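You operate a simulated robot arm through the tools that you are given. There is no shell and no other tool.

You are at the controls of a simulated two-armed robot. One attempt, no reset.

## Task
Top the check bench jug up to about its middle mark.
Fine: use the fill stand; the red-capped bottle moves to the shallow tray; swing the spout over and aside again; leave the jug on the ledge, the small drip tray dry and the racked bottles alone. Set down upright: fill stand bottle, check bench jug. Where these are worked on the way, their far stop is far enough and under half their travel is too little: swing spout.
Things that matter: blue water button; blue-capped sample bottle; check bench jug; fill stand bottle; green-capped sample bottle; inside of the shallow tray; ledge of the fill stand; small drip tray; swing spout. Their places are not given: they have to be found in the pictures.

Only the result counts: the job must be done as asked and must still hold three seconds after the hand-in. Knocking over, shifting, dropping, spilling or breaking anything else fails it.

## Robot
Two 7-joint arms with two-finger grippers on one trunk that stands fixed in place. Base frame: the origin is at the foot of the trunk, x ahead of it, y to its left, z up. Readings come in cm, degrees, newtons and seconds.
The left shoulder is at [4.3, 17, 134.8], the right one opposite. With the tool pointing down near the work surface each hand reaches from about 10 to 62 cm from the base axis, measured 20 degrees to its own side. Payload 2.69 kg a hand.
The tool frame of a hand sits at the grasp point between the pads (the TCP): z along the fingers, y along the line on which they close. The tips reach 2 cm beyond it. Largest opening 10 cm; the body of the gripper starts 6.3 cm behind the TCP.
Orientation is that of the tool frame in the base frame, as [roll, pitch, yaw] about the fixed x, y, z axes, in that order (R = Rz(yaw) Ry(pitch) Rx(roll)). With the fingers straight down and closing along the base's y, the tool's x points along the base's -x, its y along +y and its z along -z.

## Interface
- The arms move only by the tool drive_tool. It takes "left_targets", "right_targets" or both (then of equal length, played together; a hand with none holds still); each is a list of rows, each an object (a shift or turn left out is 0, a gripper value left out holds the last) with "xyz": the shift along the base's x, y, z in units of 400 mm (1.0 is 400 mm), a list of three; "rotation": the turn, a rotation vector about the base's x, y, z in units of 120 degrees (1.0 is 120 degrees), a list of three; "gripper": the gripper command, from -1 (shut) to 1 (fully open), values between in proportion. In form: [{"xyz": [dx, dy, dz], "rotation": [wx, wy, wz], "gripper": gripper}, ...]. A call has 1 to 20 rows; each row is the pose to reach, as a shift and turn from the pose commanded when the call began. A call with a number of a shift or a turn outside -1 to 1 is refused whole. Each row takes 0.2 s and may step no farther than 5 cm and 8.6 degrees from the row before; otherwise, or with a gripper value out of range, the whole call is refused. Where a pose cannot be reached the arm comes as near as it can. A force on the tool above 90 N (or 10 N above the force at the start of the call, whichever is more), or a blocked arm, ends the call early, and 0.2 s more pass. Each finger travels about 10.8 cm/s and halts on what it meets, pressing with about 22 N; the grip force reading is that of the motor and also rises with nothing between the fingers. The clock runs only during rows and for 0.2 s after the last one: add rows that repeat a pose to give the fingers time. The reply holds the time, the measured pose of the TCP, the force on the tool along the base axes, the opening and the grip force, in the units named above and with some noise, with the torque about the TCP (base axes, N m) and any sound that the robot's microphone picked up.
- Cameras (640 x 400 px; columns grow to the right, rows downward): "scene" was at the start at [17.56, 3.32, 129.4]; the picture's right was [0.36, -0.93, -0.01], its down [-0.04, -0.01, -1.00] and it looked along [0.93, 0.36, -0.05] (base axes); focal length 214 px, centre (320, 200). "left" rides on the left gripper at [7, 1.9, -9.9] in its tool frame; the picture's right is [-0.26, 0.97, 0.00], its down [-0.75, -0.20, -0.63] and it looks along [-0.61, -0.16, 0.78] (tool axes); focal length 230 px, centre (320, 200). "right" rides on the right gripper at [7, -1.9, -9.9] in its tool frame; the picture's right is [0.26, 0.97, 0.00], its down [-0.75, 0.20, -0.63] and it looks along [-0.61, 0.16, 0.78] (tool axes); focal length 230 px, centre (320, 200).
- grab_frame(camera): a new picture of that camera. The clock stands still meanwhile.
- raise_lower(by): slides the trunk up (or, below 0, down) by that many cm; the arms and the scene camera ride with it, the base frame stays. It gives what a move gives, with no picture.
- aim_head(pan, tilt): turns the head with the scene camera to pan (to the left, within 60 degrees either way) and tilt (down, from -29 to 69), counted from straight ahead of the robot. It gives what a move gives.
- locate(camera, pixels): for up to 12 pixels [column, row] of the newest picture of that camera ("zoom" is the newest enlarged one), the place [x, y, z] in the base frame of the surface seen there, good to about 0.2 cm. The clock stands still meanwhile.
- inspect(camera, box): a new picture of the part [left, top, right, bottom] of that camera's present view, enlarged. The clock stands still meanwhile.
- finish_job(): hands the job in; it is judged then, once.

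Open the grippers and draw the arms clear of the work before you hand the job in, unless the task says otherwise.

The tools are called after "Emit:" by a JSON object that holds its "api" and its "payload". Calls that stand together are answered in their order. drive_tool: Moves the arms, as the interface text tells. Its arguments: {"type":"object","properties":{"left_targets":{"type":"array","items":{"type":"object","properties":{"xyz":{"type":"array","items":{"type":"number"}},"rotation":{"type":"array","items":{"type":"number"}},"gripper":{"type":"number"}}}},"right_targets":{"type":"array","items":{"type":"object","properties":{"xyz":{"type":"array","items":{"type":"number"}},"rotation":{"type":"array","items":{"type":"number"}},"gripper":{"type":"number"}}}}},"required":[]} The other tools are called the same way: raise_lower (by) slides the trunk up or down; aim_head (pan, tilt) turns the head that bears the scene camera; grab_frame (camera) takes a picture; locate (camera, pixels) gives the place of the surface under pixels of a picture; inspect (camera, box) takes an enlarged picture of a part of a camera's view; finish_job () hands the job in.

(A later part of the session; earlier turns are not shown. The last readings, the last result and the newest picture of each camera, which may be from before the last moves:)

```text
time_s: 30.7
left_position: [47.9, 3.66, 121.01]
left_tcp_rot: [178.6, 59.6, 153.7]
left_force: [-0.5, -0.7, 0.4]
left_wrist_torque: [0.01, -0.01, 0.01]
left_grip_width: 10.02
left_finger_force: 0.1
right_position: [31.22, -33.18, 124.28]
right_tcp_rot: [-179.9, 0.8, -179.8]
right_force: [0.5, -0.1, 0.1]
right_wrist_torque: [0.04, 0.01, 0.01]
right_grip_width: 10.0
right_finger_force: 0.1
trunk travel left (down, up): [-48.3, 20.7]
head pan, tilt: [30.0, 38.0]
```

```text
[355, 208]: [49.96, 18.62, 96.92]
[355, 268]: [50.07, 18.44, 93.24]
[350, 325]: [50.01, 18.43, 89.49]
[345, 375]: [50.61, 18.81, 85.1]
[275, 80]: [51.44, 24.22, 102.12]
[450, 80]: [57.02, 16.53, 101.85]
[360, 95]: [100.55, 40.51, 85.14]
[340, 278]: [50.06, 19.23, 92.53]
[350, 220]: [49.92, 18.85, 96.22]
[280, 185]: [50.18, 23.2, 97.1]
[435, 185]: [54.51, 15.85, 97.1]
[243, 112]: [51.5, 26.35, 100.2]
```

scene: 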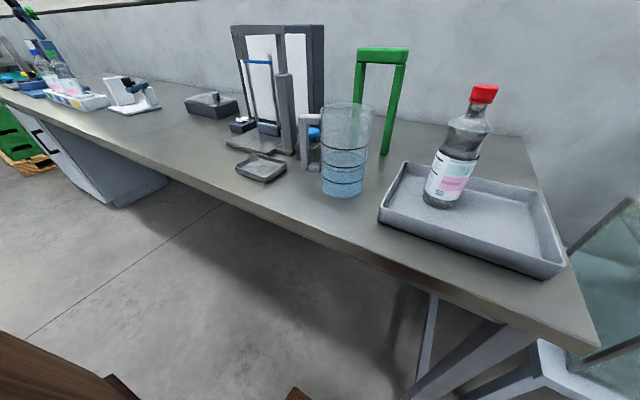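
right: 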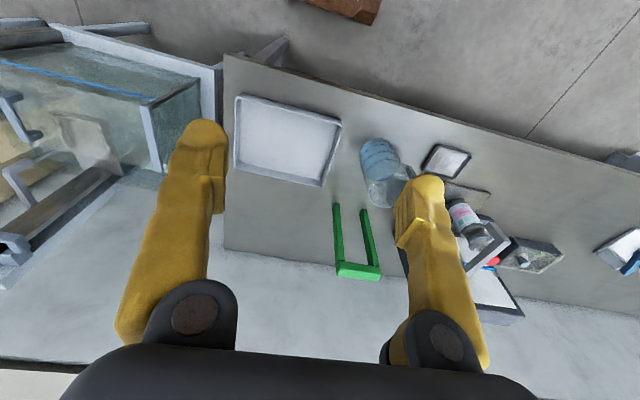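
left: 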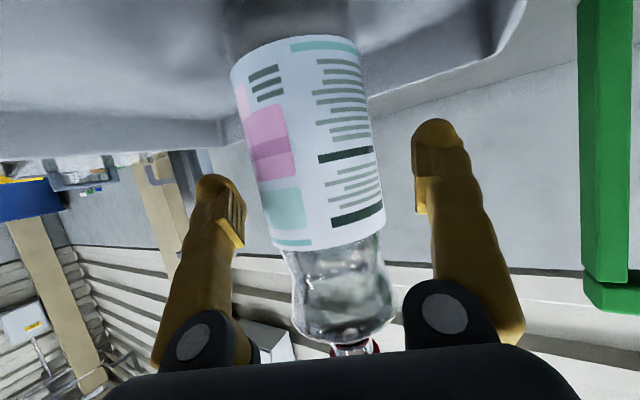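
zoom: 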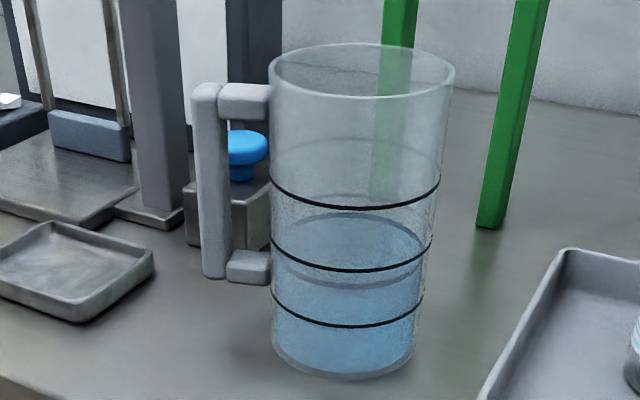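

The jug was nudged earlier: its centre is now near (54.4,20.6) with the handle bar at about (51.7,28.9), turned ≈18° from +y. Nothing spilled, and there is a gap of nearly 3 cm between bar and body. I raise the trunk to give the left arm room to fold.

Emit:
{"api": "raise_lower", "payload": {"by": 18}}

Emit:
{"api": "drive_tool", "payload": {"left_targets": [{"xyz": [-0.01, 0.04, -0.07], "rotation": [0, 0, 0.03]}, {"xyz": [-0.02, 0.08, -0.15], "rotation": [0, 0, 0.06]}, {"xyz": [-0.04, 0.12, -0.24], "rotation": [0, 0, 0.1]}, {"xyz": [-0.06, 0.16, -0.33], "rotation": [0, 0, 0.14]}, {"xyz": [-0.08, 0.2, -0.42], "rotation": [0, 0, 0.18]}, {"xyz": [-0.1, 0.25, -0.51], "rotation": [0, 0, 0.22]}, {"xyz": [-0.12, 0.31, -0.59], "rotation": [0, 0, 0.26]}, {"xyz": [-0.14, 0.37, -0.67], "rotation": [0, 0, 0.3]}, {"xyz": [-0.145, 0.43, -0.74], "rotation": [0, 0, 0.33]}, {"xyz": [-0.145, 0.49, -0.79], "rotation": [0, 0, 0.35]}, {"xyz": [-0.145, 0.53, -0.82], "rotation": [0, 0, 0.369], "gripper": -0.2}, {"xyz": [-0.145, 0.53, -0.82], "rotation": [0, 0, 0.369], "gripper": -0.2}]}}

Emit:
{"api": "grab_frame", "payload": {"camera": "scene"}}

Emit:
{"api": "grab_frame", "payload": {"camera": "left"}}

```text
time_s: 32.7
left_position: [48.01, 3.68, 138.99]
left_tcp_rot: [178.5, 59.6, 153.8]
left_force: [-0.5, -1.0, -0.4]
left_wrist_torque: [0.01, 0.0, -0.01]
left_grip_width: 10.02
left_finger_force: 0.1
right_position: [31.25, -33.12, 142.32]
right_tcp_rot: [-179.8, 0.8, -179.9]
right_force: [0.2, -0.7, -0.2]
right_wrist_torque: [0.02, 0.0, -0.02]
right_grip_width: 10.03
right_finger_force: 0.0
trunk travel left (down, up): [-66.3, 2.7]
head pan, tilt: [30.0, 38.0]
```

```text
time_s: 35.3
left_position: [47.35, 39.8, 118.51]
left_tcp_rot: [-177.1, 53.5, -161.1]
left_force: [0.0, -1.0, 0.5]
left_wrist_torque: [-0.01, 0.03, 0.02]
left_grip_width: 3.99
left_finger_force: 0.1
left hand out of reach, approached as far as the arm can: row 2, 3, 4, 5, 6, 7, 8, 9, 10, 11, 12
right_position: [31.31, -33.11, 142.25]
right_tcp_rot: [-179.8, 0.9, -179.9]
right_force: [-0.3, -0.1, -0.3]
right_wrist_torque: [0.02, -0.02, 0.0]
right_grip_width: 10.0
right_finger_force: 0.0
trunk travel left (down, up): [-66.3, 2.7]
head pan, tilt: [30.0, 38.0]
```

```text
taken
```

scene: 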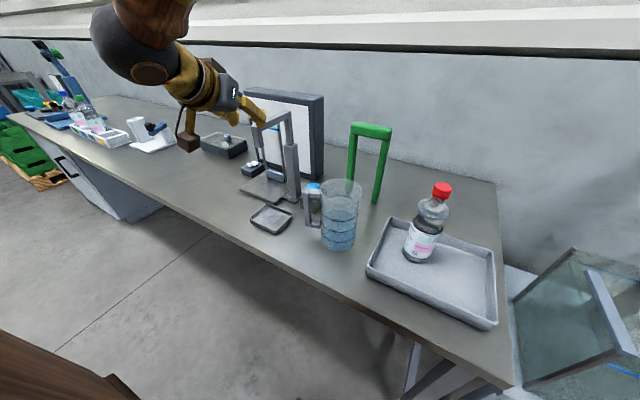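

```text
taken
```

left: 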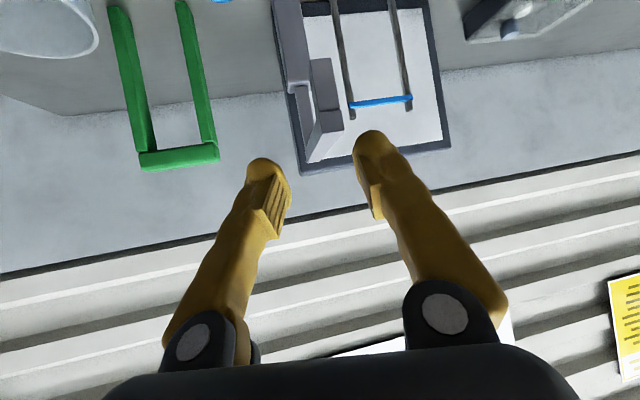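

The arm stopped short at (47.4,39.8,118.5) because of a wrist limit with the shoulder this high. I shift away from the spout, then lower the trunk again for a flatter hand.

Emit:
{"api": "drive_tool", "payload": {"left_targets": [{"xyz": [-0.05, -0.04, 0]}, {"xyz": [-0.1, -0.08, 0]}, {"xyz": [-0.13, -0.13, 0]}, {"xyz": [-0.13, -0.18, 0]}, {"xyz": [-0.13, -0.18, 0]}]}}

```text
time_s: 36.5
left_position: [42.57, 37.23, 121.64]
left_tcp_rot: [-176.9, 52.1, -160.1]
left_force: [-0.2, 0.1, 0.0]
left_wrist_torque: [-0.01, 0.0, 0.0]
left_grip_width: 3.99
left_finger_force: 0.0
left hand out of reach, approached as far as the arm can: row 1, 2, 3, 4, 5
right_position: [31.34, -33.2, 142.24]
right_tcp_rot: [-179.8, 0.9, -179.9]
right_force: [0.6, 0.6, 0.4]
right_wrist_torque: [0.02, -0.01, 0.01]
right_grip_width: 10.02
right_finger_force: 0.1
trunk travel left (down, up): [-66.3, 2.7]
head pan, tilt: [30.0, 38.0]
```

I lower the trunk by 22 cm here, where only open space in front of the bench lies below the hand.

Emit:
{"api": "raise_lower", "payload": {"by": -22}}

Emit:
{"api": "drive_tool", "payload": {"left_targets": [{"xyz": [0, -0.04, 0], "rotation": [0.012, -0.04, 0]}, {"xyz": [0, -0.08, -0.01], "rotation": [0.024, -0.08, 0]}, {"xyz": [0, -0.12, -0.02], "rotation": [0.033, -0.105, 0]}, {"xyz": [0, -0.15, -0.03], "rotation": [0.033, -0.105, 0]}, {"xyz": [0, -0.15, -0.03], "rotation": [0.033, -0.105, 0]}]}}

Emit:
{"api": "grab_frame", "payload": {"camera": "scene"}}

Emit:
{"api": "grab_frame", "payload": {"camera": "left"}}

```text
time_s: 38.9
left_position: [42.86, 37.09, 100.03]
left_tcp_rot: [-175.9, 52.8, -159.3]
left_force: [-0.7, -0.4, -0.1]
left_wrist_torque: [-0.01, -0.01, -0.01]
left_grip_width: 4.01
left_finger_force: 0.0
right_position: [31.25, -33.05, 120.26]
right_tcp_rot: [-179.9, 0.9, -179.9]
right_force: [0.7, -0.1, 1.2]
right_wrist_torque: [0.02, 0.01, 0.0]
right_grip_width: 10.02
right_finger_force: 0.1
trunk travel left (down, up): [-44.3, 24.7]
head pan, tilt: [30.0, 38.0]
```

```text
time_s: 40.1
left_position: [42.58, 40.24, 107.49]
left_tcp_rot: [-175.8, 65.3, -159.4]
left_force: [-0.4, -0.8, -0.1]
left_wrist_torque: [0.05, 0.01, -0.02]
left_grip_width: 3.99
left_finger_force: 0.0
left hand out of reach, approached as far as the arm can: row 1, 2, 3, 4, 5
right_position: [31.26, -33.14, 120.42]
right_tcp_rot: [-180.0, 0.9, -179.9]
right_force: [0.6, 1.2, -0.6]
right_wrist_torque: [-0.02, 0.01, 0.02]
right_grip_width: 9.98
right_finger_force: 0.0
trunk travel left (down, up): [-44.3, 24.7]
head pan, tilt: [30.0, 38.0]
```

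```text
taken
```

scene: 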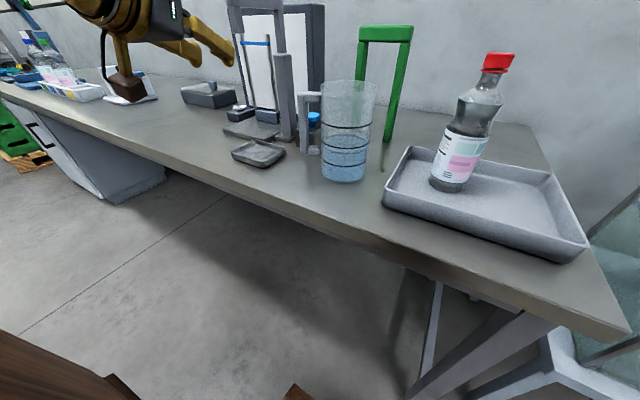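

```text
taken
```

left: 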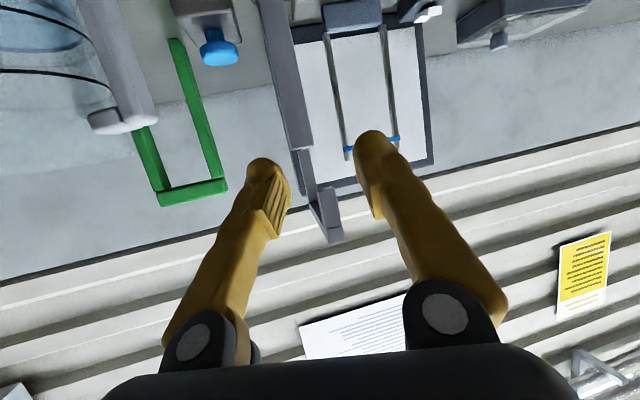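

The flat hand needs a lower shoulder. I lower the trunk another 14 cm and try again to approach the bar.

Emit:
{"api": "raise_lower", "payload": {"by": -13}}

Emit:
{"api": "drive_tool", "payload": {"left_targets": [{"xyz": [0, -0.04, 0.02]}, {"xyz": [0, -0.1, 0.04]}, {"xyz": [0, -0.16, 0.05]}, {"xyz": [0.02, -0.22, 0.05]}, {"xyz": [0.04, -0.28, 0.05]}, {"xyz": [0.05, -0.34, 0.05]}, {"xyz": [0.05, -0.34, 0.05]}]}}

Emit:
{"api": "grab_frame", "payload": {"camera": "scene"}}

Emit:
{"api": "grab_frame", "payload": {"camera": "left"}}

```text
time_s: 41.6
left_position: [42.86, 40.15, 94.7]
left_tcp_rot: [-174.8, 65.6, -158.5]
left_force: [-0.4, 0.8, -0.6]
left_wrist_torque: [0.02, 0.0, -0.01]
left_grip_width: 4.02
left_finger_force: 0.0
right_position: [31.17, -33.03, 107.32]
right_tcp_rot: [-179.9, 0.9, -179.9]
right_force: [-0.8, -0.4, -0.1]
right_wrist_torque: [-0.04, 0.01, -0.02]
right_grip_width: 9.98
right_finger_force: 0.2
trunk travel left (down, up): [-31.3, 37.7]
head pan, tilt: [30.0, 38.0]
```

```text
time_s: 43.2
left_position: [45.13, 34.49, 101.58]
left_tcp_rot: [-174.8, 66.4, -160.3]
left_force: [1.1, 0.0, -0.2]
left_wrist_torque: [-0.01, -0.01, 0.03]
left_grip_width: 4.01
left_finger_force: 0.0
left hand out of reach, approached as far as the arm can: row 2, 3, 4, 5, 6, 7
right_position: [31.45, -33.1, 107.26]
right_tcp_rot: [-179.9, 0.9, -179.9]
right_force: [0.4, -0.3, 0.4]
right_wrist_torque: [0.0, 0.03, 0.0]
right_grip_width: 10.0
right_finger_force: 0.1
trunk travel left (down, up): [-31.3, 37.7]
head pan, tilt: [30.0, 38.0]
```

```text
taken
```

scene: 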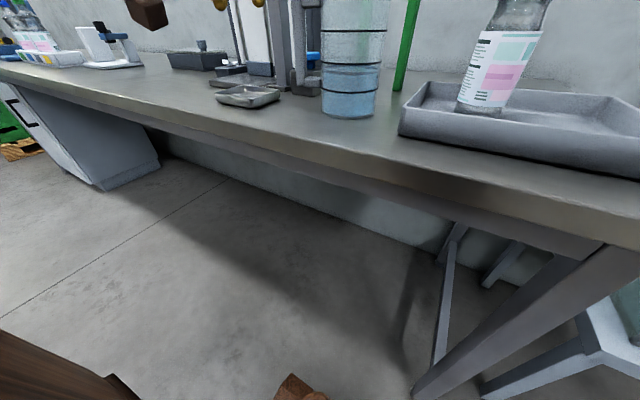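

```text
taken
```

left: 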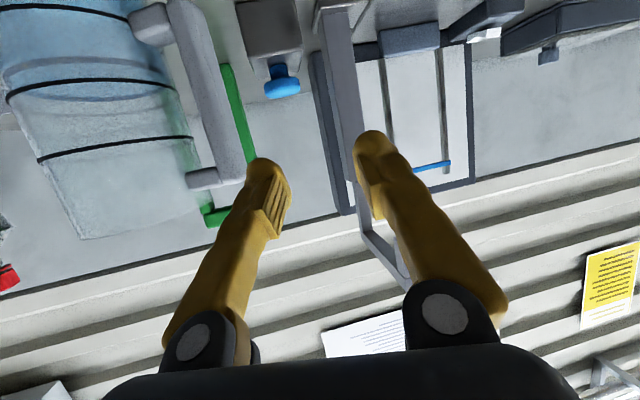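

The fingers reached (45.1,34.5,101.6). I raise the shoulder slightly, correct the hand's roll, and approach the point just in front of the bar.

Emit:
{"api": "raise_lower", "payload": {"by": 5}}

Emit:
{"api": "drive_tool", "payload": {"left_targets": [{"xyz": [0.02, -0.02, -0.03], "rotation": [0.008, 0.003, 0.02]}, {"xyz": [0.04, -0.05, -0.08], "rotation": [0.0166, 0.006, 0.0396]}, {"xyz": [0.06, -0.09, -0.14], "rotation": [0.0166, 0.006, 0.0396]}, {"xyz": [0.07, -0.13, -0.19], "rotation": [0.0166, 0.006, 0.0396]}, {"xyz": [0.07, -0.14, -0.23], "rotation": [0.0166, 0.006, 0.0396]}, {"xyz": [0.07, -0.14, -0.23], "rotation": [0.0166, 0.006, 0.0396]}]}}

Emit:
{"api": "grab_frame", "payload": {"camera": "left"}}

```text
time_s: 44.2
left_position: [45.26, 34.22, 106.65]
left_tcp_rot: [-174.7, 66.6, -160.4]
left_force: [-0.3, 0.9, 0.4]
left_wrist_torque: [-0.01, 0.01, 0.02]
left_grip_width: 3.98
left_finger_force: 0.1
right_position: [31.19, -33.18, 112.3]
right_tcp_rot: [-179.9, 1.0, -179.9]
right_force: [0.0, -0.9, -0.9]
right_wrist_torque: [0.01, 0.01, -0.01]
right_grip_width: 10.0
right_finger_force: 0.1
trunk travel left (down, up): [-36.3, 32.7]
head pan, tilt: [30.0, 38.0]
```

```text
time_s: 45.6
left_position: [46.01, 38.57, 105.86]
left_tcp_rot: [-177.6, 66.0, -157.6]
left_force: [0.2, 0.1, -0.4]
left_wrist_torque: [0.01, -0.06, 0.0]
left_grip_width: 4.0
left_finger_force: 0.0
left hand out of reach, approached as far as the arm can: row 1, 2, 3, 4, 5, 6
right_position: [31.32, -33.18, 112.25]
right_tcp_rot: [-180.0, 0.9, -179.9]
right_force: [0.3, -0.4, -0.3]
right_wrist_torque: [-0.01, 0.01, -0.01]
right_grip_width: 10.0
right_finger_force: 0.1
trunk travel left (down, up): [-36.3, 32.7]
head pan, tilt: [30.0, 38.0]
```

```text
taken
```

left: 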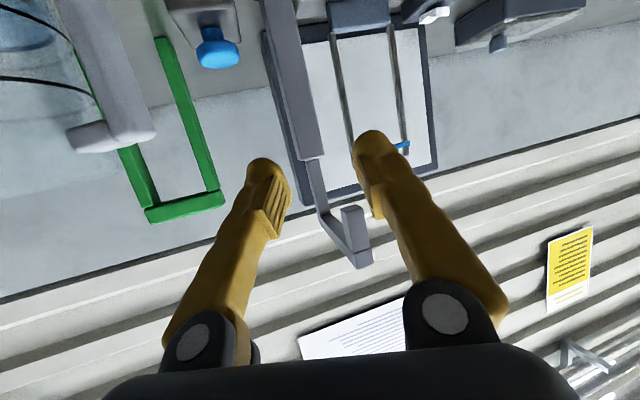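

A higher shoulder makes it worse, so the shoulder has to be near the hand's height. I lower the trunk by 9 cm and try again with a straighter yaw.

Emit:
{"api": "raise_lower", "payload": {"by": -9}}

Emit:
{"api": "drive_tool", "payload": {"left_targets": [{"xyz": [0, -0.03, 0.02], "rotation": [0, 0, -0.03]}, {"xyz": [0, -0.08, 0.03], "rotation": [0, 0, -0.06]}, {"xyz": [0, -0.14, 0.03], "rotation": [0, 0, -0.08]}, {"xyz": [0.02, -0.2, 0.02], "rotation": [0, 0, -0.08]}, {"xyz": [0.03, -0.25, 0.01], "rotation": [0, 0, -0.08]}, {"xyz": [0.03, -0.25, 0.01], "rotation": [0, 0, -0.08]}]}}

Emit:
{"api": "grab_frame", "payload": {"camera": "left"}}

```text
time_s: 46.8
left_position: [45.78, 38.77, 96.65]
left_tcp_rot: [-178.1, 65.6, -157.7]
left_force: [-0.2, 1.0, -0.4]
left_wrist_torque: [-0.01, 0.02, -0.02]
left_grip_width: 4.01
left_finger_force: 0.1
right_position: [31.19, -33.11, 103.34]
right_tcp_rot: [-179.9, 0.9, -180.0]
right_force: [0.6, 0.8, -0.1]
right_wrist_torque: [-0.02, 0.02, 0.0]
right_grip_width: 10.0
right_finger_force: 0.0
trunk travel left (down, up): [-27.3, 41.7]
head pan, tilt: [30.0, 38.0]
```

```text
time_s: 48.2
left_position: [47.15, 30.87, 98.18]
left_tcp_rot: [-180.0, 65.5, -170.1]
left_force: [0.4, -0.4, -0.2]
left_wrist_torque: [-0.01, 0.0, -0.04]
left_grip_width: 4.0
left_finger_force: 0.1
left hand out of reach, approached as far as the arm can: row 4, 5, 6
right_position: [31.17, -33.13, 103.33]
right_tcp_rot: [-179.9, 0.8, 180.0]
right_force: [-0.7, -0.3, 0.2]
right_wrist_torque: [0.02, 0.0, 0.0]
right_grip_width: 10.02
right_finger_force: 0.0
trunk travel left (down, up): [-27.3, 41.7]
head pan, tilt: [30.0, 38.0]
```

```text
taken
```

left: 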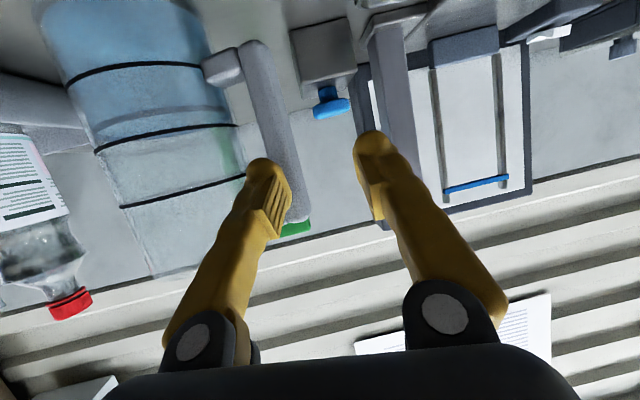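

The hand is at (47.2,30.9,98.2), and the bar is at about (275,140) in the left picture, lined up with the right finger. I measure the bar and body here.

Emit:
{"api": "locate", "payload": {"camera": "left", "pixels": [[262, 100], [275, 130], [285, 180], [300, 205], [255, 140], [270, 90], [222, 68], [245, 68], [150, 130], [205, 100], [100, 110], [235, 125]]}}

Emit:
{"api": "inspect", "payload": {"camera": "left", "box": [40, 0, 400, 280]}}

```text
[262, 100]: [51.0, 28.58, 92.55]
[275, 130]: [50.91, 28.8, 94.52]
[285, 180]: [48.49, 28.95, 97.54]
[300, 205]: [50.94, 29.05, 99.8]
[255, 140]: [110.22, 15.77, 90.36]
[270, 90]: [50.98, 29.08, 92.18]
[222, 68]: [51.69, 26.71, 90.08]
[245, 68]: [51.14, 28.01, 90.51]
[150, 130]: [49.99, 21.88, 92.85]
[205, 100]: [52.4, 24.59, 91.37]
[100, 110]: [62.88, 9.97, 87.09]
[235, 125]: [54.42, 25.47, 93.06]
```

```text
1.43 times, centred on (220, 140) of left
```

zoom: 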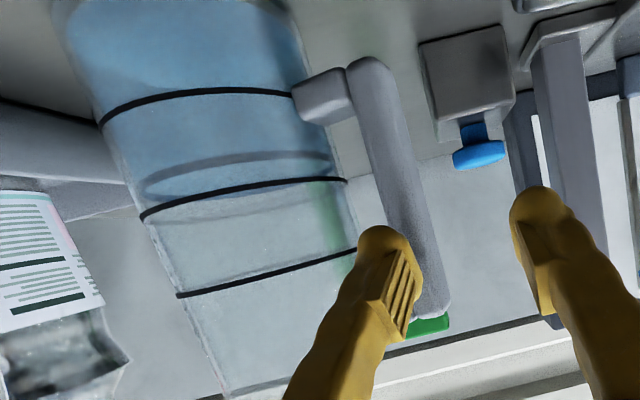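

The bar's centre is at about (51.9,29.2), with the handle axis at 108°. I shift the hand 2.5 cm to −y so that the right finger faces the gap.

Emit:
{"api": "drive_tool", "payload": {"left_targets": [{"xyz": [0.0, -0.02, -0.01]}, {"xyz": [0.0, -0.04, -0.02]}, {"xyz": [0.005, -0.063, -0.03]}, {"xyz": [0.005, -0.063, -0.03]}]}}

Emit:
{"api": "grab_frame", "payload": {"camera": "left"}}

```text
time_s: 49.2
left_position: [47.06, 30.77, 98.05]
left_tcp_rot: [179.9, 65.4, -170.2]
left_force: [-0.8, 0.8, 0.3]
left_wrist_torque: [-0.03, -0.02, 0.03]
left_grip_width: 4.0
left_finger_force: 0.1
left hand out of reach, approached as far as the arm can: row 1, 2, 3, 4
right_position: [31.19, -33.15, 103.36]
right_tcp_rot: [-179.9, 0.8, -179.9]
right_force: [0.3, -0.5, -0.7]
right_wrist_torque: [-0.01, -0.01, -0.01]
right_grip_width: 9.99
right_finger_force: 0.0
trunk travel left (down, up): [-27.3, 41.7]
head pan, tilt: [30.0, 38.0]
```

```text
taken
```

left: 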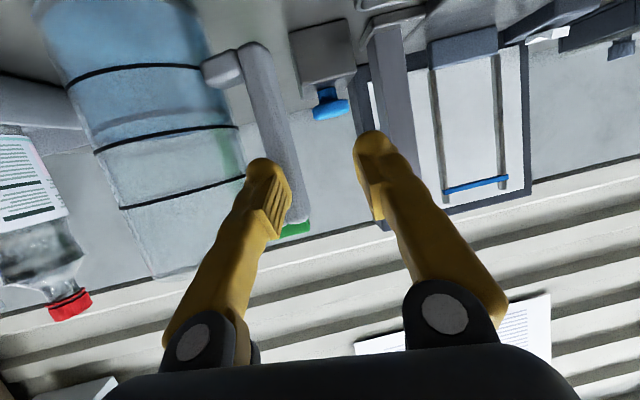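

The wrist is at its near limit, so I turn the yaw to about 0 and swing the fingers into line. After that I can advance, which frees the arm.

Emit:
{"api": "drive_tool", "payload": {"left_targets": [{"xyz": [0.0, -0.025, -0.01], "rotation": [0, 0, -0.04]}, {"xyz": [0.005, -0.045, -0.02], "rotation": [0, 0, -0.08]}, {"xyz": [0.005, -0.045, -0.03], "rotation": [0, 0, -0.08]}]}}

Emit:
{"api": "grab_frame", "payload": {"camera": "left"}}

```text
time_s: 50.0
left_position: [47.57, 29.12, 97.23]
left_tcp_rot: [-179.2, 66.2, -178.6]
left_force: [0.0, -0.6, 0.5]
left_wrist_torque: [0.0, 0.01, 0.01]
left_grip_width: 3.98
left_finger_force: 0.0
right_position: [31.19, -33.13, 103.28]
right_tcp_rot: [-179.9, 1.0, -179.9]
right_force: [0.4, 0.7, 0.4]
right_wrist_torque: [0.01, 0.01, -0.01]
right_grip_width: 9.98
right_finger_force: 0.2
trunk travel left (down, up): [-27.3, 41.7]
head pan, tilt: [30.0, 38.0]
```

```text
taken
```

left: 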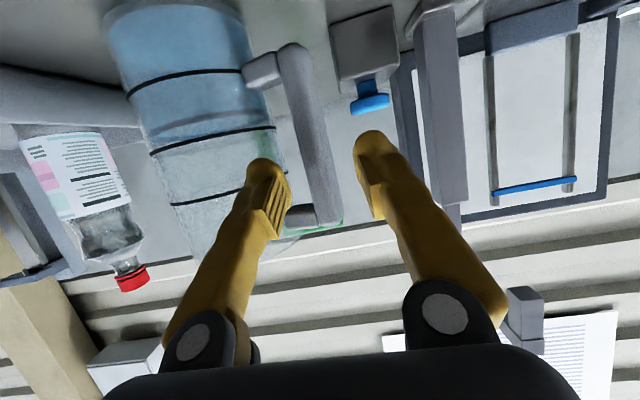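

The bar now lies between the open fingers. I advance toward it in two steps with a slight descent.

Emit:
{"api": "drive_tool", "payload": {"left_targets": [{"xyz": [0.02, 0, -0.02]}, {"xyz": [0.045, 0, -0.035]}, {"xyz": [0.065, 0, -0.035]}, {"xyz": [0.065, 0, -0.035]}]}}

Emit:
{"api": "grab_frame", "payload": {"camera": "left"}}

Emit:
{"api": "inspect", "payload": {"camera": "scene", "box": [200, 0, 440, 140]}}

```text
time_s: 51.0
left_position: [49.94, 29.46, 96.17]
left_tcp_rot: [-177.7, 66.6, -176.6]
left_force: [0.0, 0.3, 0.2]
left_wrist_torque: [-0.01, -0.02, 0.02]
left_grip_width: 3.98
left_finger_force: 0.1
right_position: [31.21, -33.07, 103.22]
right_tcp_rot: [-179.8, 0.9, -179.9]
right_force: [0.0, -0.7, 0.6]
right_wrist_torque: [-0.02, -0.01, 0.02]
right_grip_width: 9.99
right_finger_force: 0.1
trunk travel left (down, up): [-27.3, 41.7]
head pan, tilt: [30.0, 38.0]
```

```text
taken
```

left: 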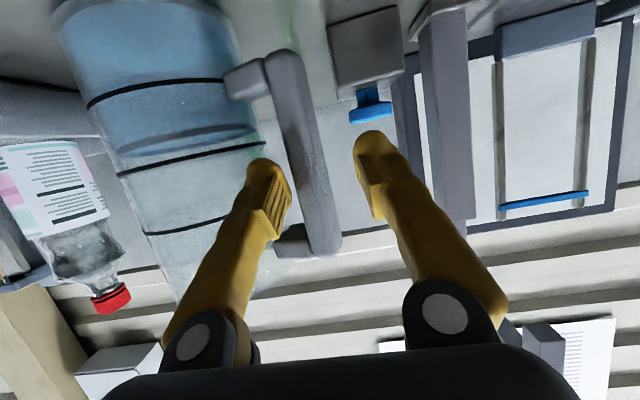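

```text
2.67 times, centred on (320, 70) of scene
```

zoom: 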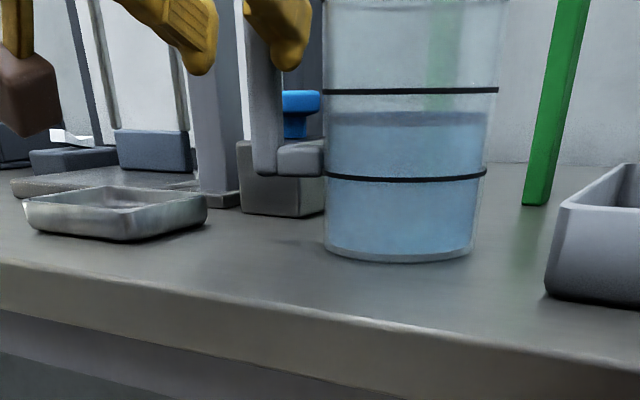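

Level view: the water is at ≈92.1 and the middle mark at ≈93.4. The fingers straddle the bar, so I advance the last 1.9 cm, yaw to align with the handle and close.

Emit:
{"api": "drive_tool", "payload": {"left_targets": [{"xyz": [0.02, -0.004, -0.005], "rotation": [0, 0, 0.03]}, {"xyz": [0.045, -0.007, -0.01], "rotation": [0, 0, 0.08]}, {"xyz": [0.046, -0.007, -0.01], "rotation": [0, 0, 0.12]}, {"xyz": [0.046, -0.007, -0.01], "rotation": [0, 0, 0.12]}]}}

Emit:
{"api": "grab_frame", "payload": {"camera": "left"}}

Emit:
{"api": "inspect", "payload": {"camera": "scene", "box": [200, 0, 440, 140]}}

```text
time_s: 52.0
left_position: [52.12, 34.29, 98.18]
left_tcp_rot: [-177.9, 65.1, -162.8]
left_force: [0.1, 2.3, -2.3]
left_wrist_torque: [0.01, 0.01, -0.06]
left_grip_width: 3.97
left_finger_force: 0.1
left hand out of reach, approached as far as the arm can: row 2, 3, 4
right_position: [31.23, -33.08, 103.27]
right_tcp_rot: [-179.8, 0.8, -179.9]
right_force: [-0.1, 1.0, 0.3]
right_wrist_torque: [0.0, -0.02, 0.02]
right_grip_width: 9.99
right_finger_force: 0.1
trunk travel left (down, up): [-27.3, 41.7]
head pan, tilt: [30.0, 38.0]
```

```text
taken
```

left: 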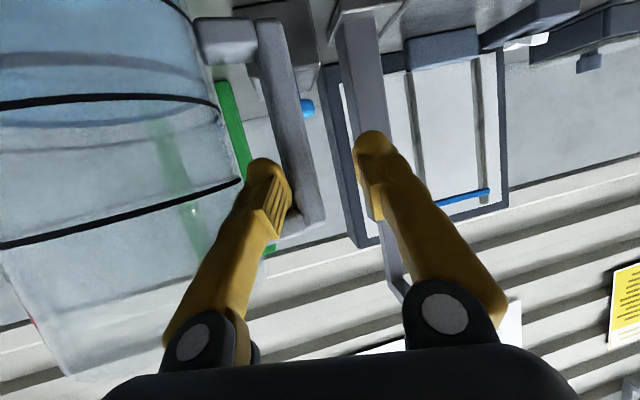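

```text
2.67 times, centred on (320, 70) of scene
```

zoom: 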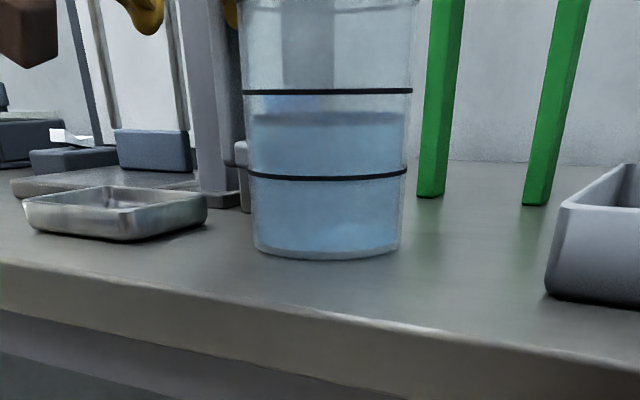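

The arm's reach limit dragged the jug about 5 cm to +y by its handle. It slid upright without spilling, and the bar is still between the fingers. I close the gripper here.

Emit:
{"api": "drive_tool", "payload": {"left_targets": [{"gripper": -0.4}, {"gripper": -0.6}, {"gripper": -1}, {"gripper": -1}, {"gripper": -1}]}}

Emit:
{"api": "grab_frame", "payload": {"camera": "left"}}

Emit:
{"api": "grab_frame", "payload": {"camera": "scene"}}

```text
time_s: 53.2
left_position: [52.17, 34.05, 98.19]
left_tcp_rot: [-178.0, 65.2, -162.9]
left_force: [0.8, -2.4, -0.3]
left_wrist_torque: [-0.13, -0.02, -0.04]
left_grip_width: 1.73
left_finger_force: 22.0
right_position: [31.27, -33.28, 103.3]
right_tcp_rot: [-180.0, 0.9, -179.9]
right_force: [-0.5, -0.2, -0.5]
right_wrist_torque: [-0.01, -0.01, 0.02]
right_grip_width: 10.02
right_finger_force: 0.1
trunk travel left (down, up): [-27.3, 41.7]
head pan, tilt: [30.0, 38.0]
```

```text
taken
```

left: 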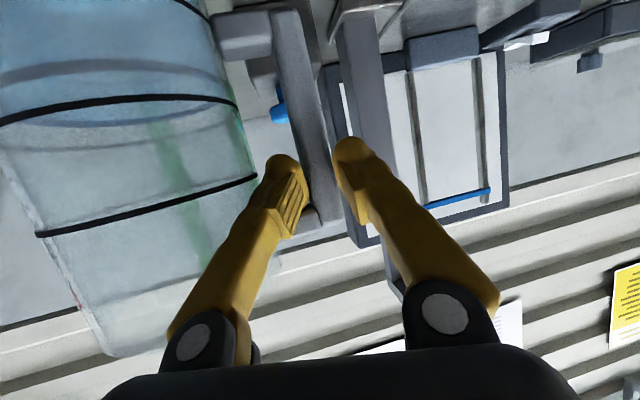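

```text
taken
```

scene: 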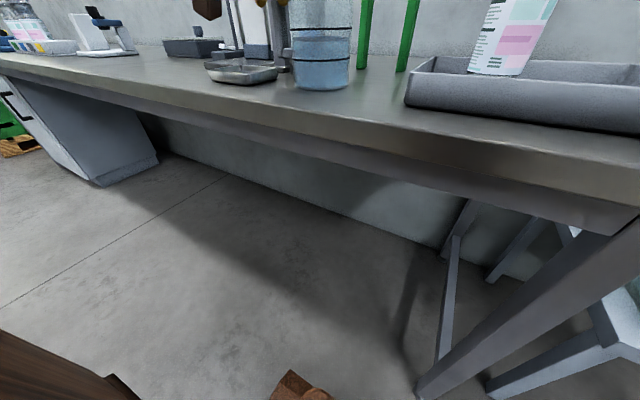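

The bar is gripped (1.73 cm, 22 N). I tilt the head up for a better view and test-lift by 1.5 cm with the trunk.

Emit:
{"api": "aim_head", "payload": {"pan": 38, "tilt": 15}}

Emit:
{"api": "raise_lower", "payload": {"by": 1.5}}

Emit:
{"api": "grab_frame", "payload": {"camera": "scene"}}

Emit:
{"api": "grab_frame", "payload": {"camera": "left"}}

```text
time_s: 54.1
left_position: [52.17, 34.27, 98.18]
left_tcp_rot: [-178.1, 65.1, -163.0]
left_force: [1.0, -0.7, 1.6]
left_wrist_torque: [-0.04, -0.04, -0.01]
left_grip_width: 1.72
left_finger_force: 21.9
right_position: [31.13, -33.23, 103.26]
right_tcp_rot: [-179.9, 1.0, -179.9]
right_force: [-0.1, 0.1, 0.3]
right_wrist_torque: [0.04, -0.05, 0.01]
right_grip_width: 10.01
right_finger_force: 0.0
trunk travel left (down, up): [-27.3, 41.7]
head pan, tilt: [38.0, 15.0]
```

```text
time_s: 54.7
left_position: [52.06, 34.2, 99.66]
left_tcp_rot: [-178.0, 65.2, -162.9]
left_force: [-1.4, 1.4, 0.3]
left_wrist_torque: [-0.06, -0.01, -0.06]
left_grip_width: 0.01
left_finger_force: 22.3
right_position: [31.19, -33.2, 104.92]
right_tcp_rot: [-179.9, 0.9, -179.9]
right_force: [0.2, -1.1, -0.5]
right_wrist_torque: [0.03, 0.04, 0.0]
right_grip_width: 9.99
right_finger_force: 0.1
trunk travel left (down, up): [-28.8, 40.2]
head pan, tilt: [38.0, 15.0]
```

```text
taken
```

scene: 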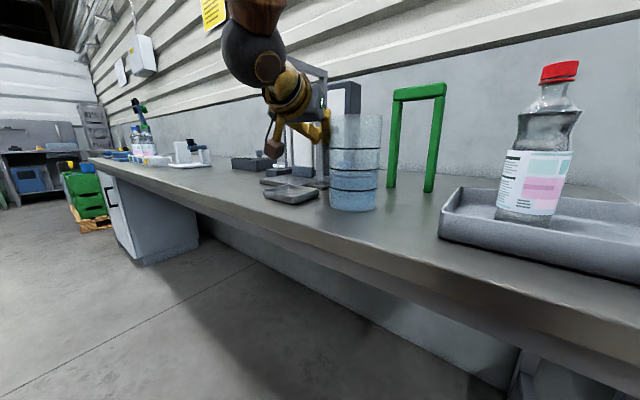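

```text
taken
```

left: 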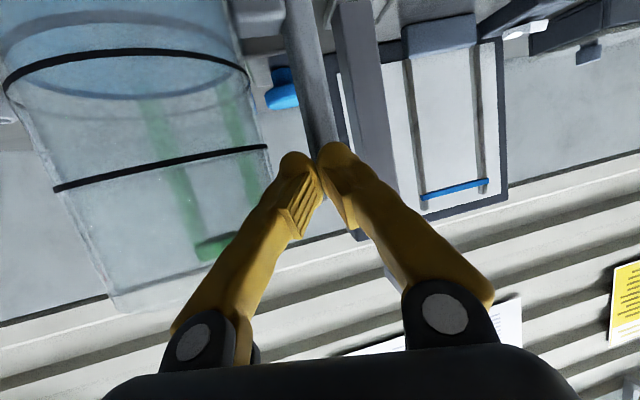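

The fingers slipped off the bar: the width is 0 and the jug is still standing. They only had it at the tips, so I measure where the jug is now.

Emit:
{"api": "inspect", "payload": {"camera": "scene", "box": [255, 85, 415, 225]}}

Emit:
{"api": "locate", "payload": {"camera": "zoom", "pixels": [[375, 205], [375, 160], [375, 255], [320, 160], [425, 155], [262, 180], [280, 200], [290, 235], [255, 100], [375, 310], [300, 235], [286, 150]]}}

Emit:
{"api": "locate", "payload": {"camera": "left", "pixels": [[300, 60], [310, 110], [318, 140], [280, 15], [255, 20], [130, 60], [240, 90], [60, 80], [285, 80], [290, 100], [300, 20], [265, 150]]}}

```text
2.86 times, centred on (335, 155) of scene
```

zoom: 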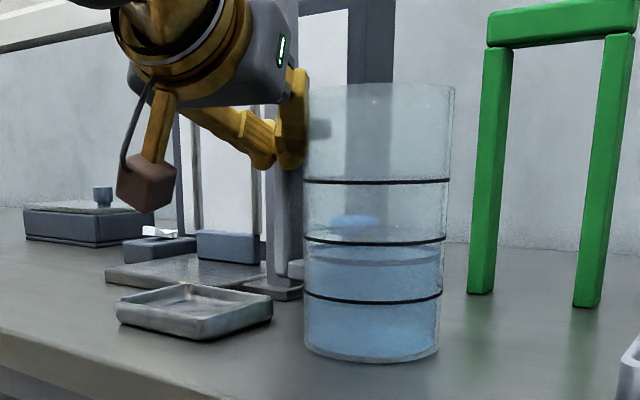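

```text
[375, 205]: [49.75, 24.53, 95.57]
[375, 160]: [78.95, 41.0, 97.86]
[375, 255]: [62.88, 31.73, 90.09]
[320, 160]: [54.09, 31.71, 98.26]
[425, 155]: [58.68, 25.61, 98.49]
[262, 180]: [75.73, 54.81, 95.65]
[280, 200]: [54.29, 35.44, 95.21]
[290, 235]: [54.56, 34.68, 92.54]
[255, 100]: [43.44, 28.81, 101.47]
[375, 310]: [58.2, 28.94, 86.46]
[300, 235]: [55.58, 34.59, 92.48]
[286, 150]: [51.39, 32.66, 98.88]
```

```text
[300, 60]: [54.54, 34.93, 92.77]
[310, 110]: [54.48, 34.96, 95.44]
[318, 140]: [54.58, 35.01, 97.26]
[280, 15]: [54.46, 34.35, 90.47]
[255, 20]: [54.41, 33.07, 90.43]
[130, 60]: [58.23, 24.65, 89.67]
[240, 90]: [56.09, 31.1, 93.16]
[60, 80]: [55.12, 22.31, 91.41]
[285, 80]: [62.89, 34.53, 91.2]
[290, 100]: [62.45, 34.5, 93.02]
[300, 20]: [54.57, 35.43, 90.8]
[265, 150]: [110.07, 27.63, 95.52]
```

The bar's front face is now at x≈54.5, centred at y≈35, with the handle pointing nearly along +y. That suits a straight hand. I back off, turn the yaw to about −3°, open to 4 cm and line up at y≈35.

Emit:
{"api": "drive_tool", "payload": {"left_targets": [{"xyz": [-0.035, -0.005, 0]}, {"xyz": [-0.055, 0.005, -0.01], "rotation": [0, 0, -0.05]}, {"xyz": [-0.055, 0.015, -0.03], "rotation": [0, 0, -0.1], "gripper": -0.2}, {"xyz": [-0.05, 0.02, -0.05], "rotation": [0, 0, -0.15], "gripper": -0.2}, {"xyz": [-0.05, 0.02, -0.06], "rotation": [0, 0, -0.16], "gripper": -0.2}, {"xyz": [-0.05, 0.02, -0.06], "rotation": [0, 0, -0.16], "gripper": -0.2}]}}

Emit:
{"api": "grab_frame", "payload": {"camera": "left"}}

```text
time_s: 56.1
left_position: [50.24, 34.36, 97.34]
left_tcp_rot: [178.7, 65.4, 174.2]
left_force: [0.8, -0.4, 0.1]
left_wrist_torque: [-0.02, -0.01, 0.01]
left_grip_width: 4.02
left_finger_force: 0.0
right_position: [31.22, -33.16, 104.94]
right_tcp_rot: [-180.0, 0.9, -179.9]
right_force: [-0.7, -0.6, -0.3]
right_wrist_torque: [-0.01, 0.01, -0.01]
right_grip_width: 9.99
right_finger_force: 0.1
trunk travel left (down, up): [-28.8, 40.2]
head pan, tilt: [38.0, 15.0]
```

```text
taken
```

left: 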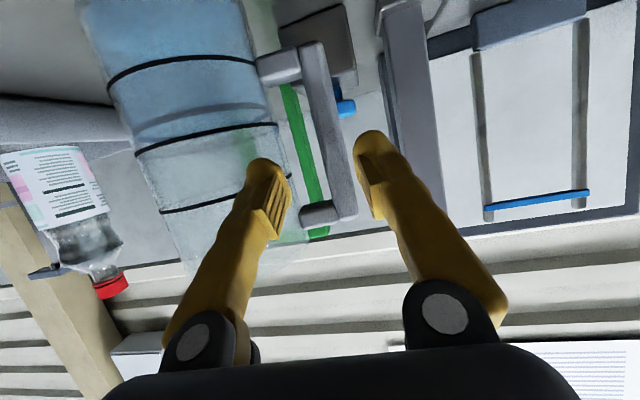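

The bar sits between the fingers, nearer the left one. I measure it precisely.

Emit:
{"api": "locate", "payload": {"camera": "left", "pixels": [[305, 70], [320, 70], [322, 130], [338, 130], [330, 170], [345, 200], [350, 205], [285, 72], [270, 75], [310, 130], [320, 212], [230, 80]]}}

```text
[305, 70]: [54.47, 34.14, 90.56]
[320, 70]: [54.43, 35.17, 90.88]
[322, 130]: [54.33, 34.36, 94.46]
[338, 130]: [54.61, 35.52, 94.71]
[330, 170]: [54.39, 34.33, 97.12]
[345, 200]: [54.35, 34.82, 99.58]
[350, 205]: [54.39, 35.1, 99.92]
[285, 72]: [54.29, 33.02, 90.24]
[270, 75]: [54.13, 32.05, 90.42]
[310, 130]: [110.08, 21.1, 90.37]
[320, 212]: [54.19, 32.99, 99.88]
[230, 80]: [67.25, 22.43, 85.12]
```

The bar's centre is at about (55.3,34.8) and the hand yaw matches the handle. I shift +1 cm in y, then drive straight in so that the TCP is at the bar.

Emit:
{"api": "drive_tool", "payload": {"left_targets": [{"xyz": [0.005, 0.024, -0.01]}, {"xyz": [0.04, 0.02, -0.025]}, {"xyz": [0.08, 0.016, -0.033]}, {"xyz": [0.11, 0.012, -0.033]}, {"xyz": [0.127, 0.01, -0.033]}, {"xyz": [0.127, 0.01, -0.033]}]}}

Emit:
{"api": "grab_frame", "payload": {"camera": "left"}}

Emit:
{"api": "inspect", "payload": {"camera": "scene", "box": [255, 85, 415, 225]}}

```text
time_s: 57.5
left_position: [55.36, 34.75, 96.13]
left_tcp_rot: [179.0, 65.2, 174.3]
left_force: [-0.1, 1.8, 0.4]
left_wrist_torque: [-0.03, -0.03, -0.03]
left_grip_width: 3.9
left_finger_force: 0.0
right_position: [31.29, -33.06, 104.85]
right_tcp_rot: [-179.9, 1.0, -179.8]
right_force: [0.1, 1.6, 0.4]
right_wrist_torque: [-0.05, -0.01, 0.01]
right_grip_width: 10.01
right_finger_force: 0.1
trunk travel left (down, up): [-28.8, 40.2]
head pan, tilt: [38.0, 15.0]
```

```text
taken
```

left: 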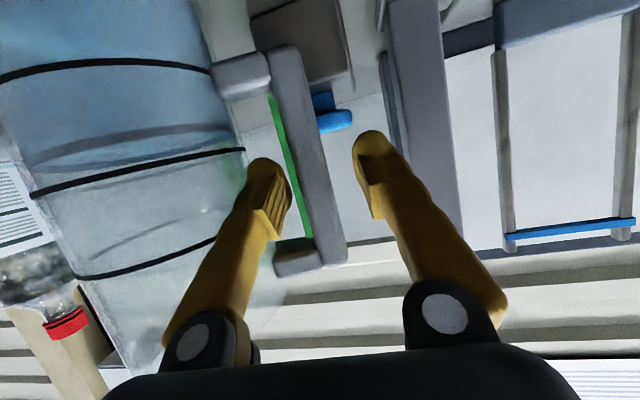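

```text
2.86 times, centred on (335, 155) of scene
```

zoom: 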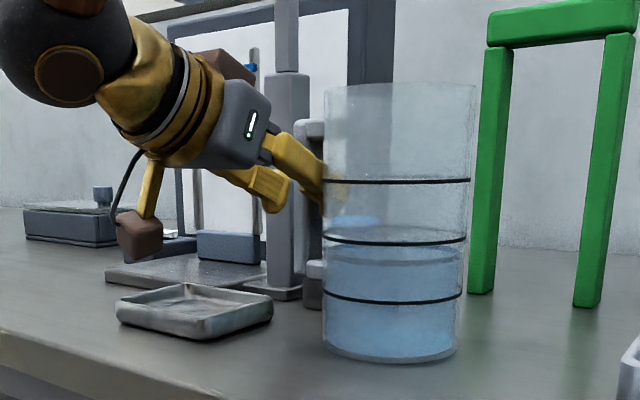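

The jug shifted slightly (its left edge moved from 305 to 323 in the zoom), so a finger may have touched the body. I measure the bar again.

Emit:
{"api": "locate", "payload": {"camera": "left", "pixels": [[285, 80], [300, 80], [300, 130], [315, 130], [315, 180], [325, 180], [330, 230], [240, 75], [260, 75], [295, 265], [200, 110], [235, 150]]}}

Emit:
{"api": "inspect", "payload": {"camera": "left", "box": [180, 30, 440, 300]}}

```text
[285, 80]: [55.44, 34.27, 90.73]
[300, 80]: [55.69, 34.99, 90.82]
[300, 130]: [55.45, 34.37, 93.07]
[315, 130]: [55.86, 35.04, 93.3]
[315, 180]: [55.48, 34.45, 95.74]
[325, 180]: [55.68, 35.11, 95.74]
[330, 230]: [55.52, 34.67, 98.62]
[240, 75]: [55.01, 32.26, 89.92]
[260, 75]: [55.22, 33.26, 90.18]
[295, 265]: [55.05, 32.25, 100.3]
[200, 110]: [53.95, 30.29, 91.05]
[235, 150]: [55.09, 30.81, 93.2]
```

```text
1.48 times, centred on (310, 165) of left
```

zoom: 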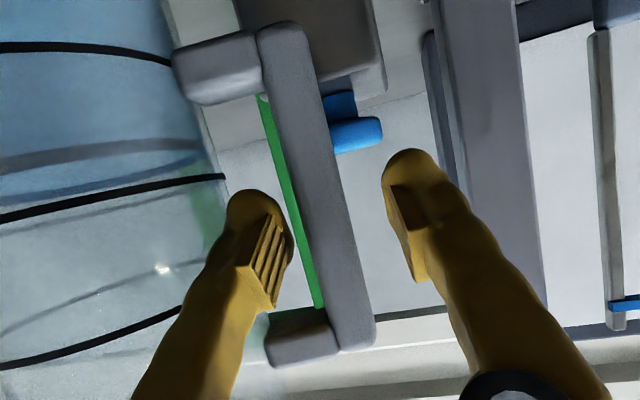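

The bar's front face is at the TCP (x≈55.45), so the pads now overlap almost its whole depth. I close the gripper.

Emit:
{"api": "drive_tool", "payload": {"left_targets": [{"gripper": -0.4}, {"gripper": -0.6}, {"gripper": -1}, {"gripper": -1}, {"gripper": -1}]}}

Emit:
{"api": "grab_frame", "payload": {"camera": "left"}}

Emit:
{"api": "inspect", "payload": {"camera": "scene", "box": [255, 85, 415, 225]}}

```text
time_s: 58.7
left_position: [55.44, 34.67, 95.98]
left_tcp_rot: [178.9, 65.3, 174.2]
left_force: [-0.6, -0.7, -0.6]
left_wrist_torque: [0.14, 0.07, -0.04]
left_grip_width: 1.76
left_finger_force: 22.3
right_position: [31.19, -33.17, 104.81]
right_tcp_rot: [-179.9, 1.0, -179.9]
right_force: [-0.9, 0.1, -0.1]
right_wrist_torque: [0.04, -0.01, -0.01]
right_grip_width: 10.0
right_finger_force: 0.1
trunk travel left (down, up): [-28.8, 40.2]
head pan, tilt: [38.0, 15.0]
```

```text
taken
```

left: 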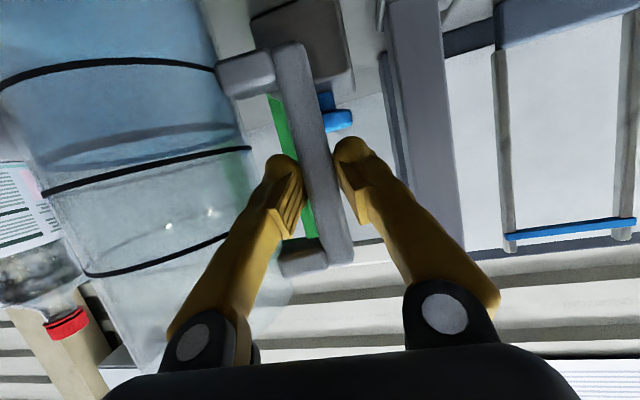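

```text
2.86 times, centred on (335, 155) of scene
```

zoom: 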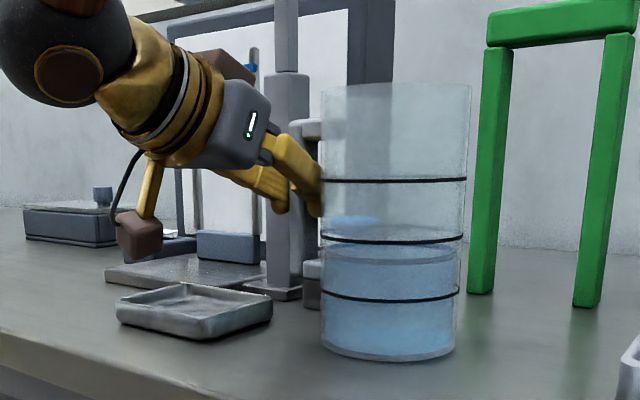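

It is gripped at 1.76 cm, but perhaps still shallow. I open slightly to 2.8 cm, push 1 cm deeper and close again.

Emit:
{"api": "drive_tool", "payload": {"left_targets": [{"gripper": -0.44}, {"gripper": -0.44}, {"xyz": [0.012, -0.001, 0], "gripper": -0.44}, {"xyz": [0.025, -0.002, -0.003], "gripper": -0.44}, {"xyz": [0.025, -0.002, -0.003], "gripper": -0.44}, {"xyz": [0.025, -0.002, -0.003], "gripper": -1}, {"xyz": [0.025, -0.002, -0.003], "gripper": -1}, {"xyz": [0.025, -0.002, -0.003], "gripper": -1}]}}

Emit:
{"api": "grab_frame", "payload": {"camera": "left"}}

Emit:
{"api": "locate", "payload": {"camera": "left", "pixels": [[300, 130], [310, 130], [330, 230], [320, 180], [290, 80]]}}

```text
time_s: 60.5
left_position: [56.27, 34.7, 95.82]
left_tcp_rot: [178.9, 65.4, 174.2]
left_force: [0.3, -1.7, 1.0]
left_wrist_torque: [0.02, 0.01, -0.04]
left_grip_width: 1.73
left_finger_force: 21.8
right_position: [31.21, -33.17, 104.86]
right_tcp_rot: [-179.9, 0.9, -179.9]
right_force: [-0.1, 0.0, 0.6]
right_wrist_torque: [-0.01, 0.02, 0.03]
right_grip_width: 10.0
right_finger_force: 0.2
trunk travel left (down, up): [-28.8, 40.2]
head pan, tilt: [38.0, 15.0]
```

```text
taken
```

left: 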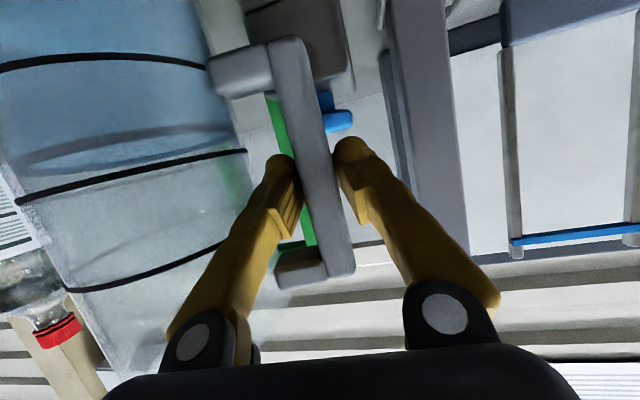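

```text
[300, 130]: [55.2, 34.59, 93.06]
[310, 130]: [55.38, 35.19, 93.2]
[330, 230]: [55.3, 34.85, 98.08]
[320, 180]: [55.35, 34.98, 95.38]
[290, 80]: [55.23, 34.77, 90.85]
```

The TCP (56.3) is now at the bar's centre, with the front face at 55.3. I test-lift by 1 cm.

Emit:
{"api": "raise_lower", "payload": {"by": 1}}

Emit:
{"api": "inspect", "payload": {"camera": "scene", "box": [255, 85, 415, 225]}}

Emit:
{"api": "grab_frame", "payload": {"camera": "left"}}

```text
time_s: 61.1
left_position: [56.25, 34.68, 96.81]
left_tcp_rot: [179.1, 65.3, 174.4]
left_force: [-0.7, 0.0, -5.3]
left_wrist_torque: [0.23, 0.0, -0.06]
left_grip_width: 1.78
left_finger_force: 22.2
right_position: [31.33, -33.06, 105.76]
right_tcp_rot: [180.0, 0.9, -179.9]
right_force: [-0.2, -0.3, -0.5]
right_wrist_torque: [0.01, 0.01, 0.0]
right_grip_width: 10.02
right_finger_force: 0.1
trunk travel left (down, up): [-29.8, 39.2]
head pan, tilt: [38.0, 15.0]
```

```text
2.86 times, centred on (335, 155) of scene
```

zoom: 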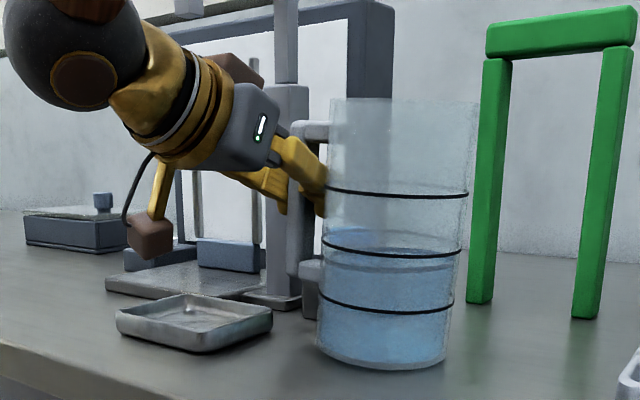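

```text
taken
```

left: 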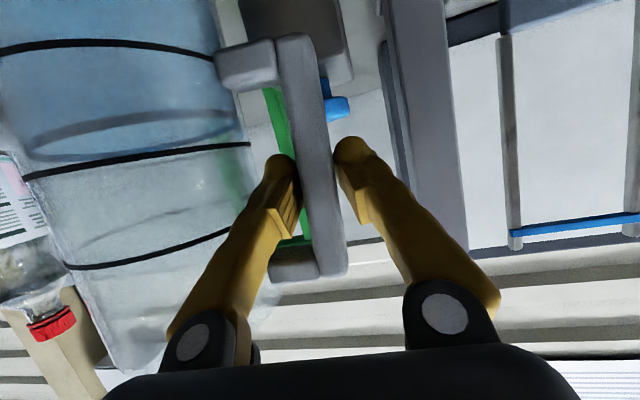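

The jug is carried with a small tilt of about 4–5°. I lift further and roll the hand slightly to bring the jug upright.

Emit:
{"api": "raise_lower", "payload": {"by": 1.5}}

Emit:
{"api": "drive_tool", "payload": {"left_targets": [{"rotation": [-0.015, 0, 0]}, {"rotation": [-0.03, 0, 0]}, {"rotation": [-0.04, 0, 0]}, {"rotation": [-0.04, 0, 0]}]}}

Emit:
{"api": "inspect", "payload": {"camera": "scene", "box": [255, 85, 415, 225]}}

```text
time_s: 61.7
left_position: [56.39, 34.76, 98.41]
left_tcp_rot: [179.0, 65.3, 174.3]
left_force: [0.2, -0.3, -5.7]
left_wrist_torque: [0.39, -0.03, 0.02]
left_grip_width: 1.81
left_finger_force: 21.9
right_position: [31.29, -33.12, 107.28]
right_tcp_rot: [-179.8, 0.8, -179.9]
right_force: [-0.2, 1.2, -1.0]
right_wrist_torque: [-0.01, 0.0, 0.02]
right_grip_width: 9.97
right_finger_force: 0.1
trunk travel left (down, up): [-31.3, 37.7]
head pan, tilt: [38.0, 15.0]
```

```text
time_s: 62.7
left_position: [56.33, 34.75, 98.45]
left_tcp_rot: [-169.4, 65.3, -175.3]
left_force: [0.2, -1.5, -6.0]
left_wrist_torque: [0.39, -0.01, 0.0]
left_grip_width: 1.83
left_finger_force: 22.4
right_position: [31.23, -33.08, 107.32]
right_tcp_rot: [-179.8, 0.9, -179.9]
right_force: [-0.5, -0.4, -1.1]
right_wrist_torque: [0.0, 0.02, 0.02]
right_grip_width: 10.0
right_finger_force: 0.0
trunk travel left (down, up): [-31.3, 37.7]
head pan, tilt: [38.0, 15.0]
```

```text
2.86 times, centred on (335, 155) of scene
```

zoom: 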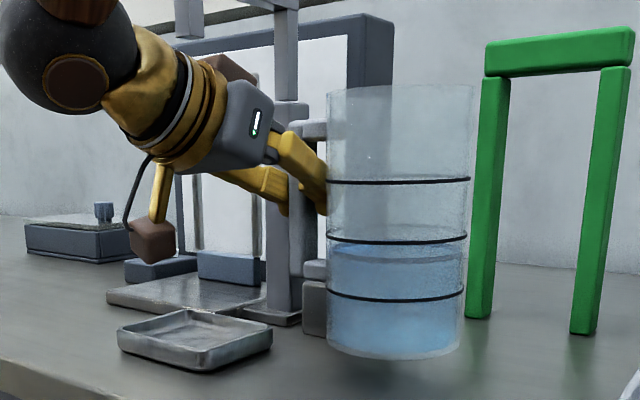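

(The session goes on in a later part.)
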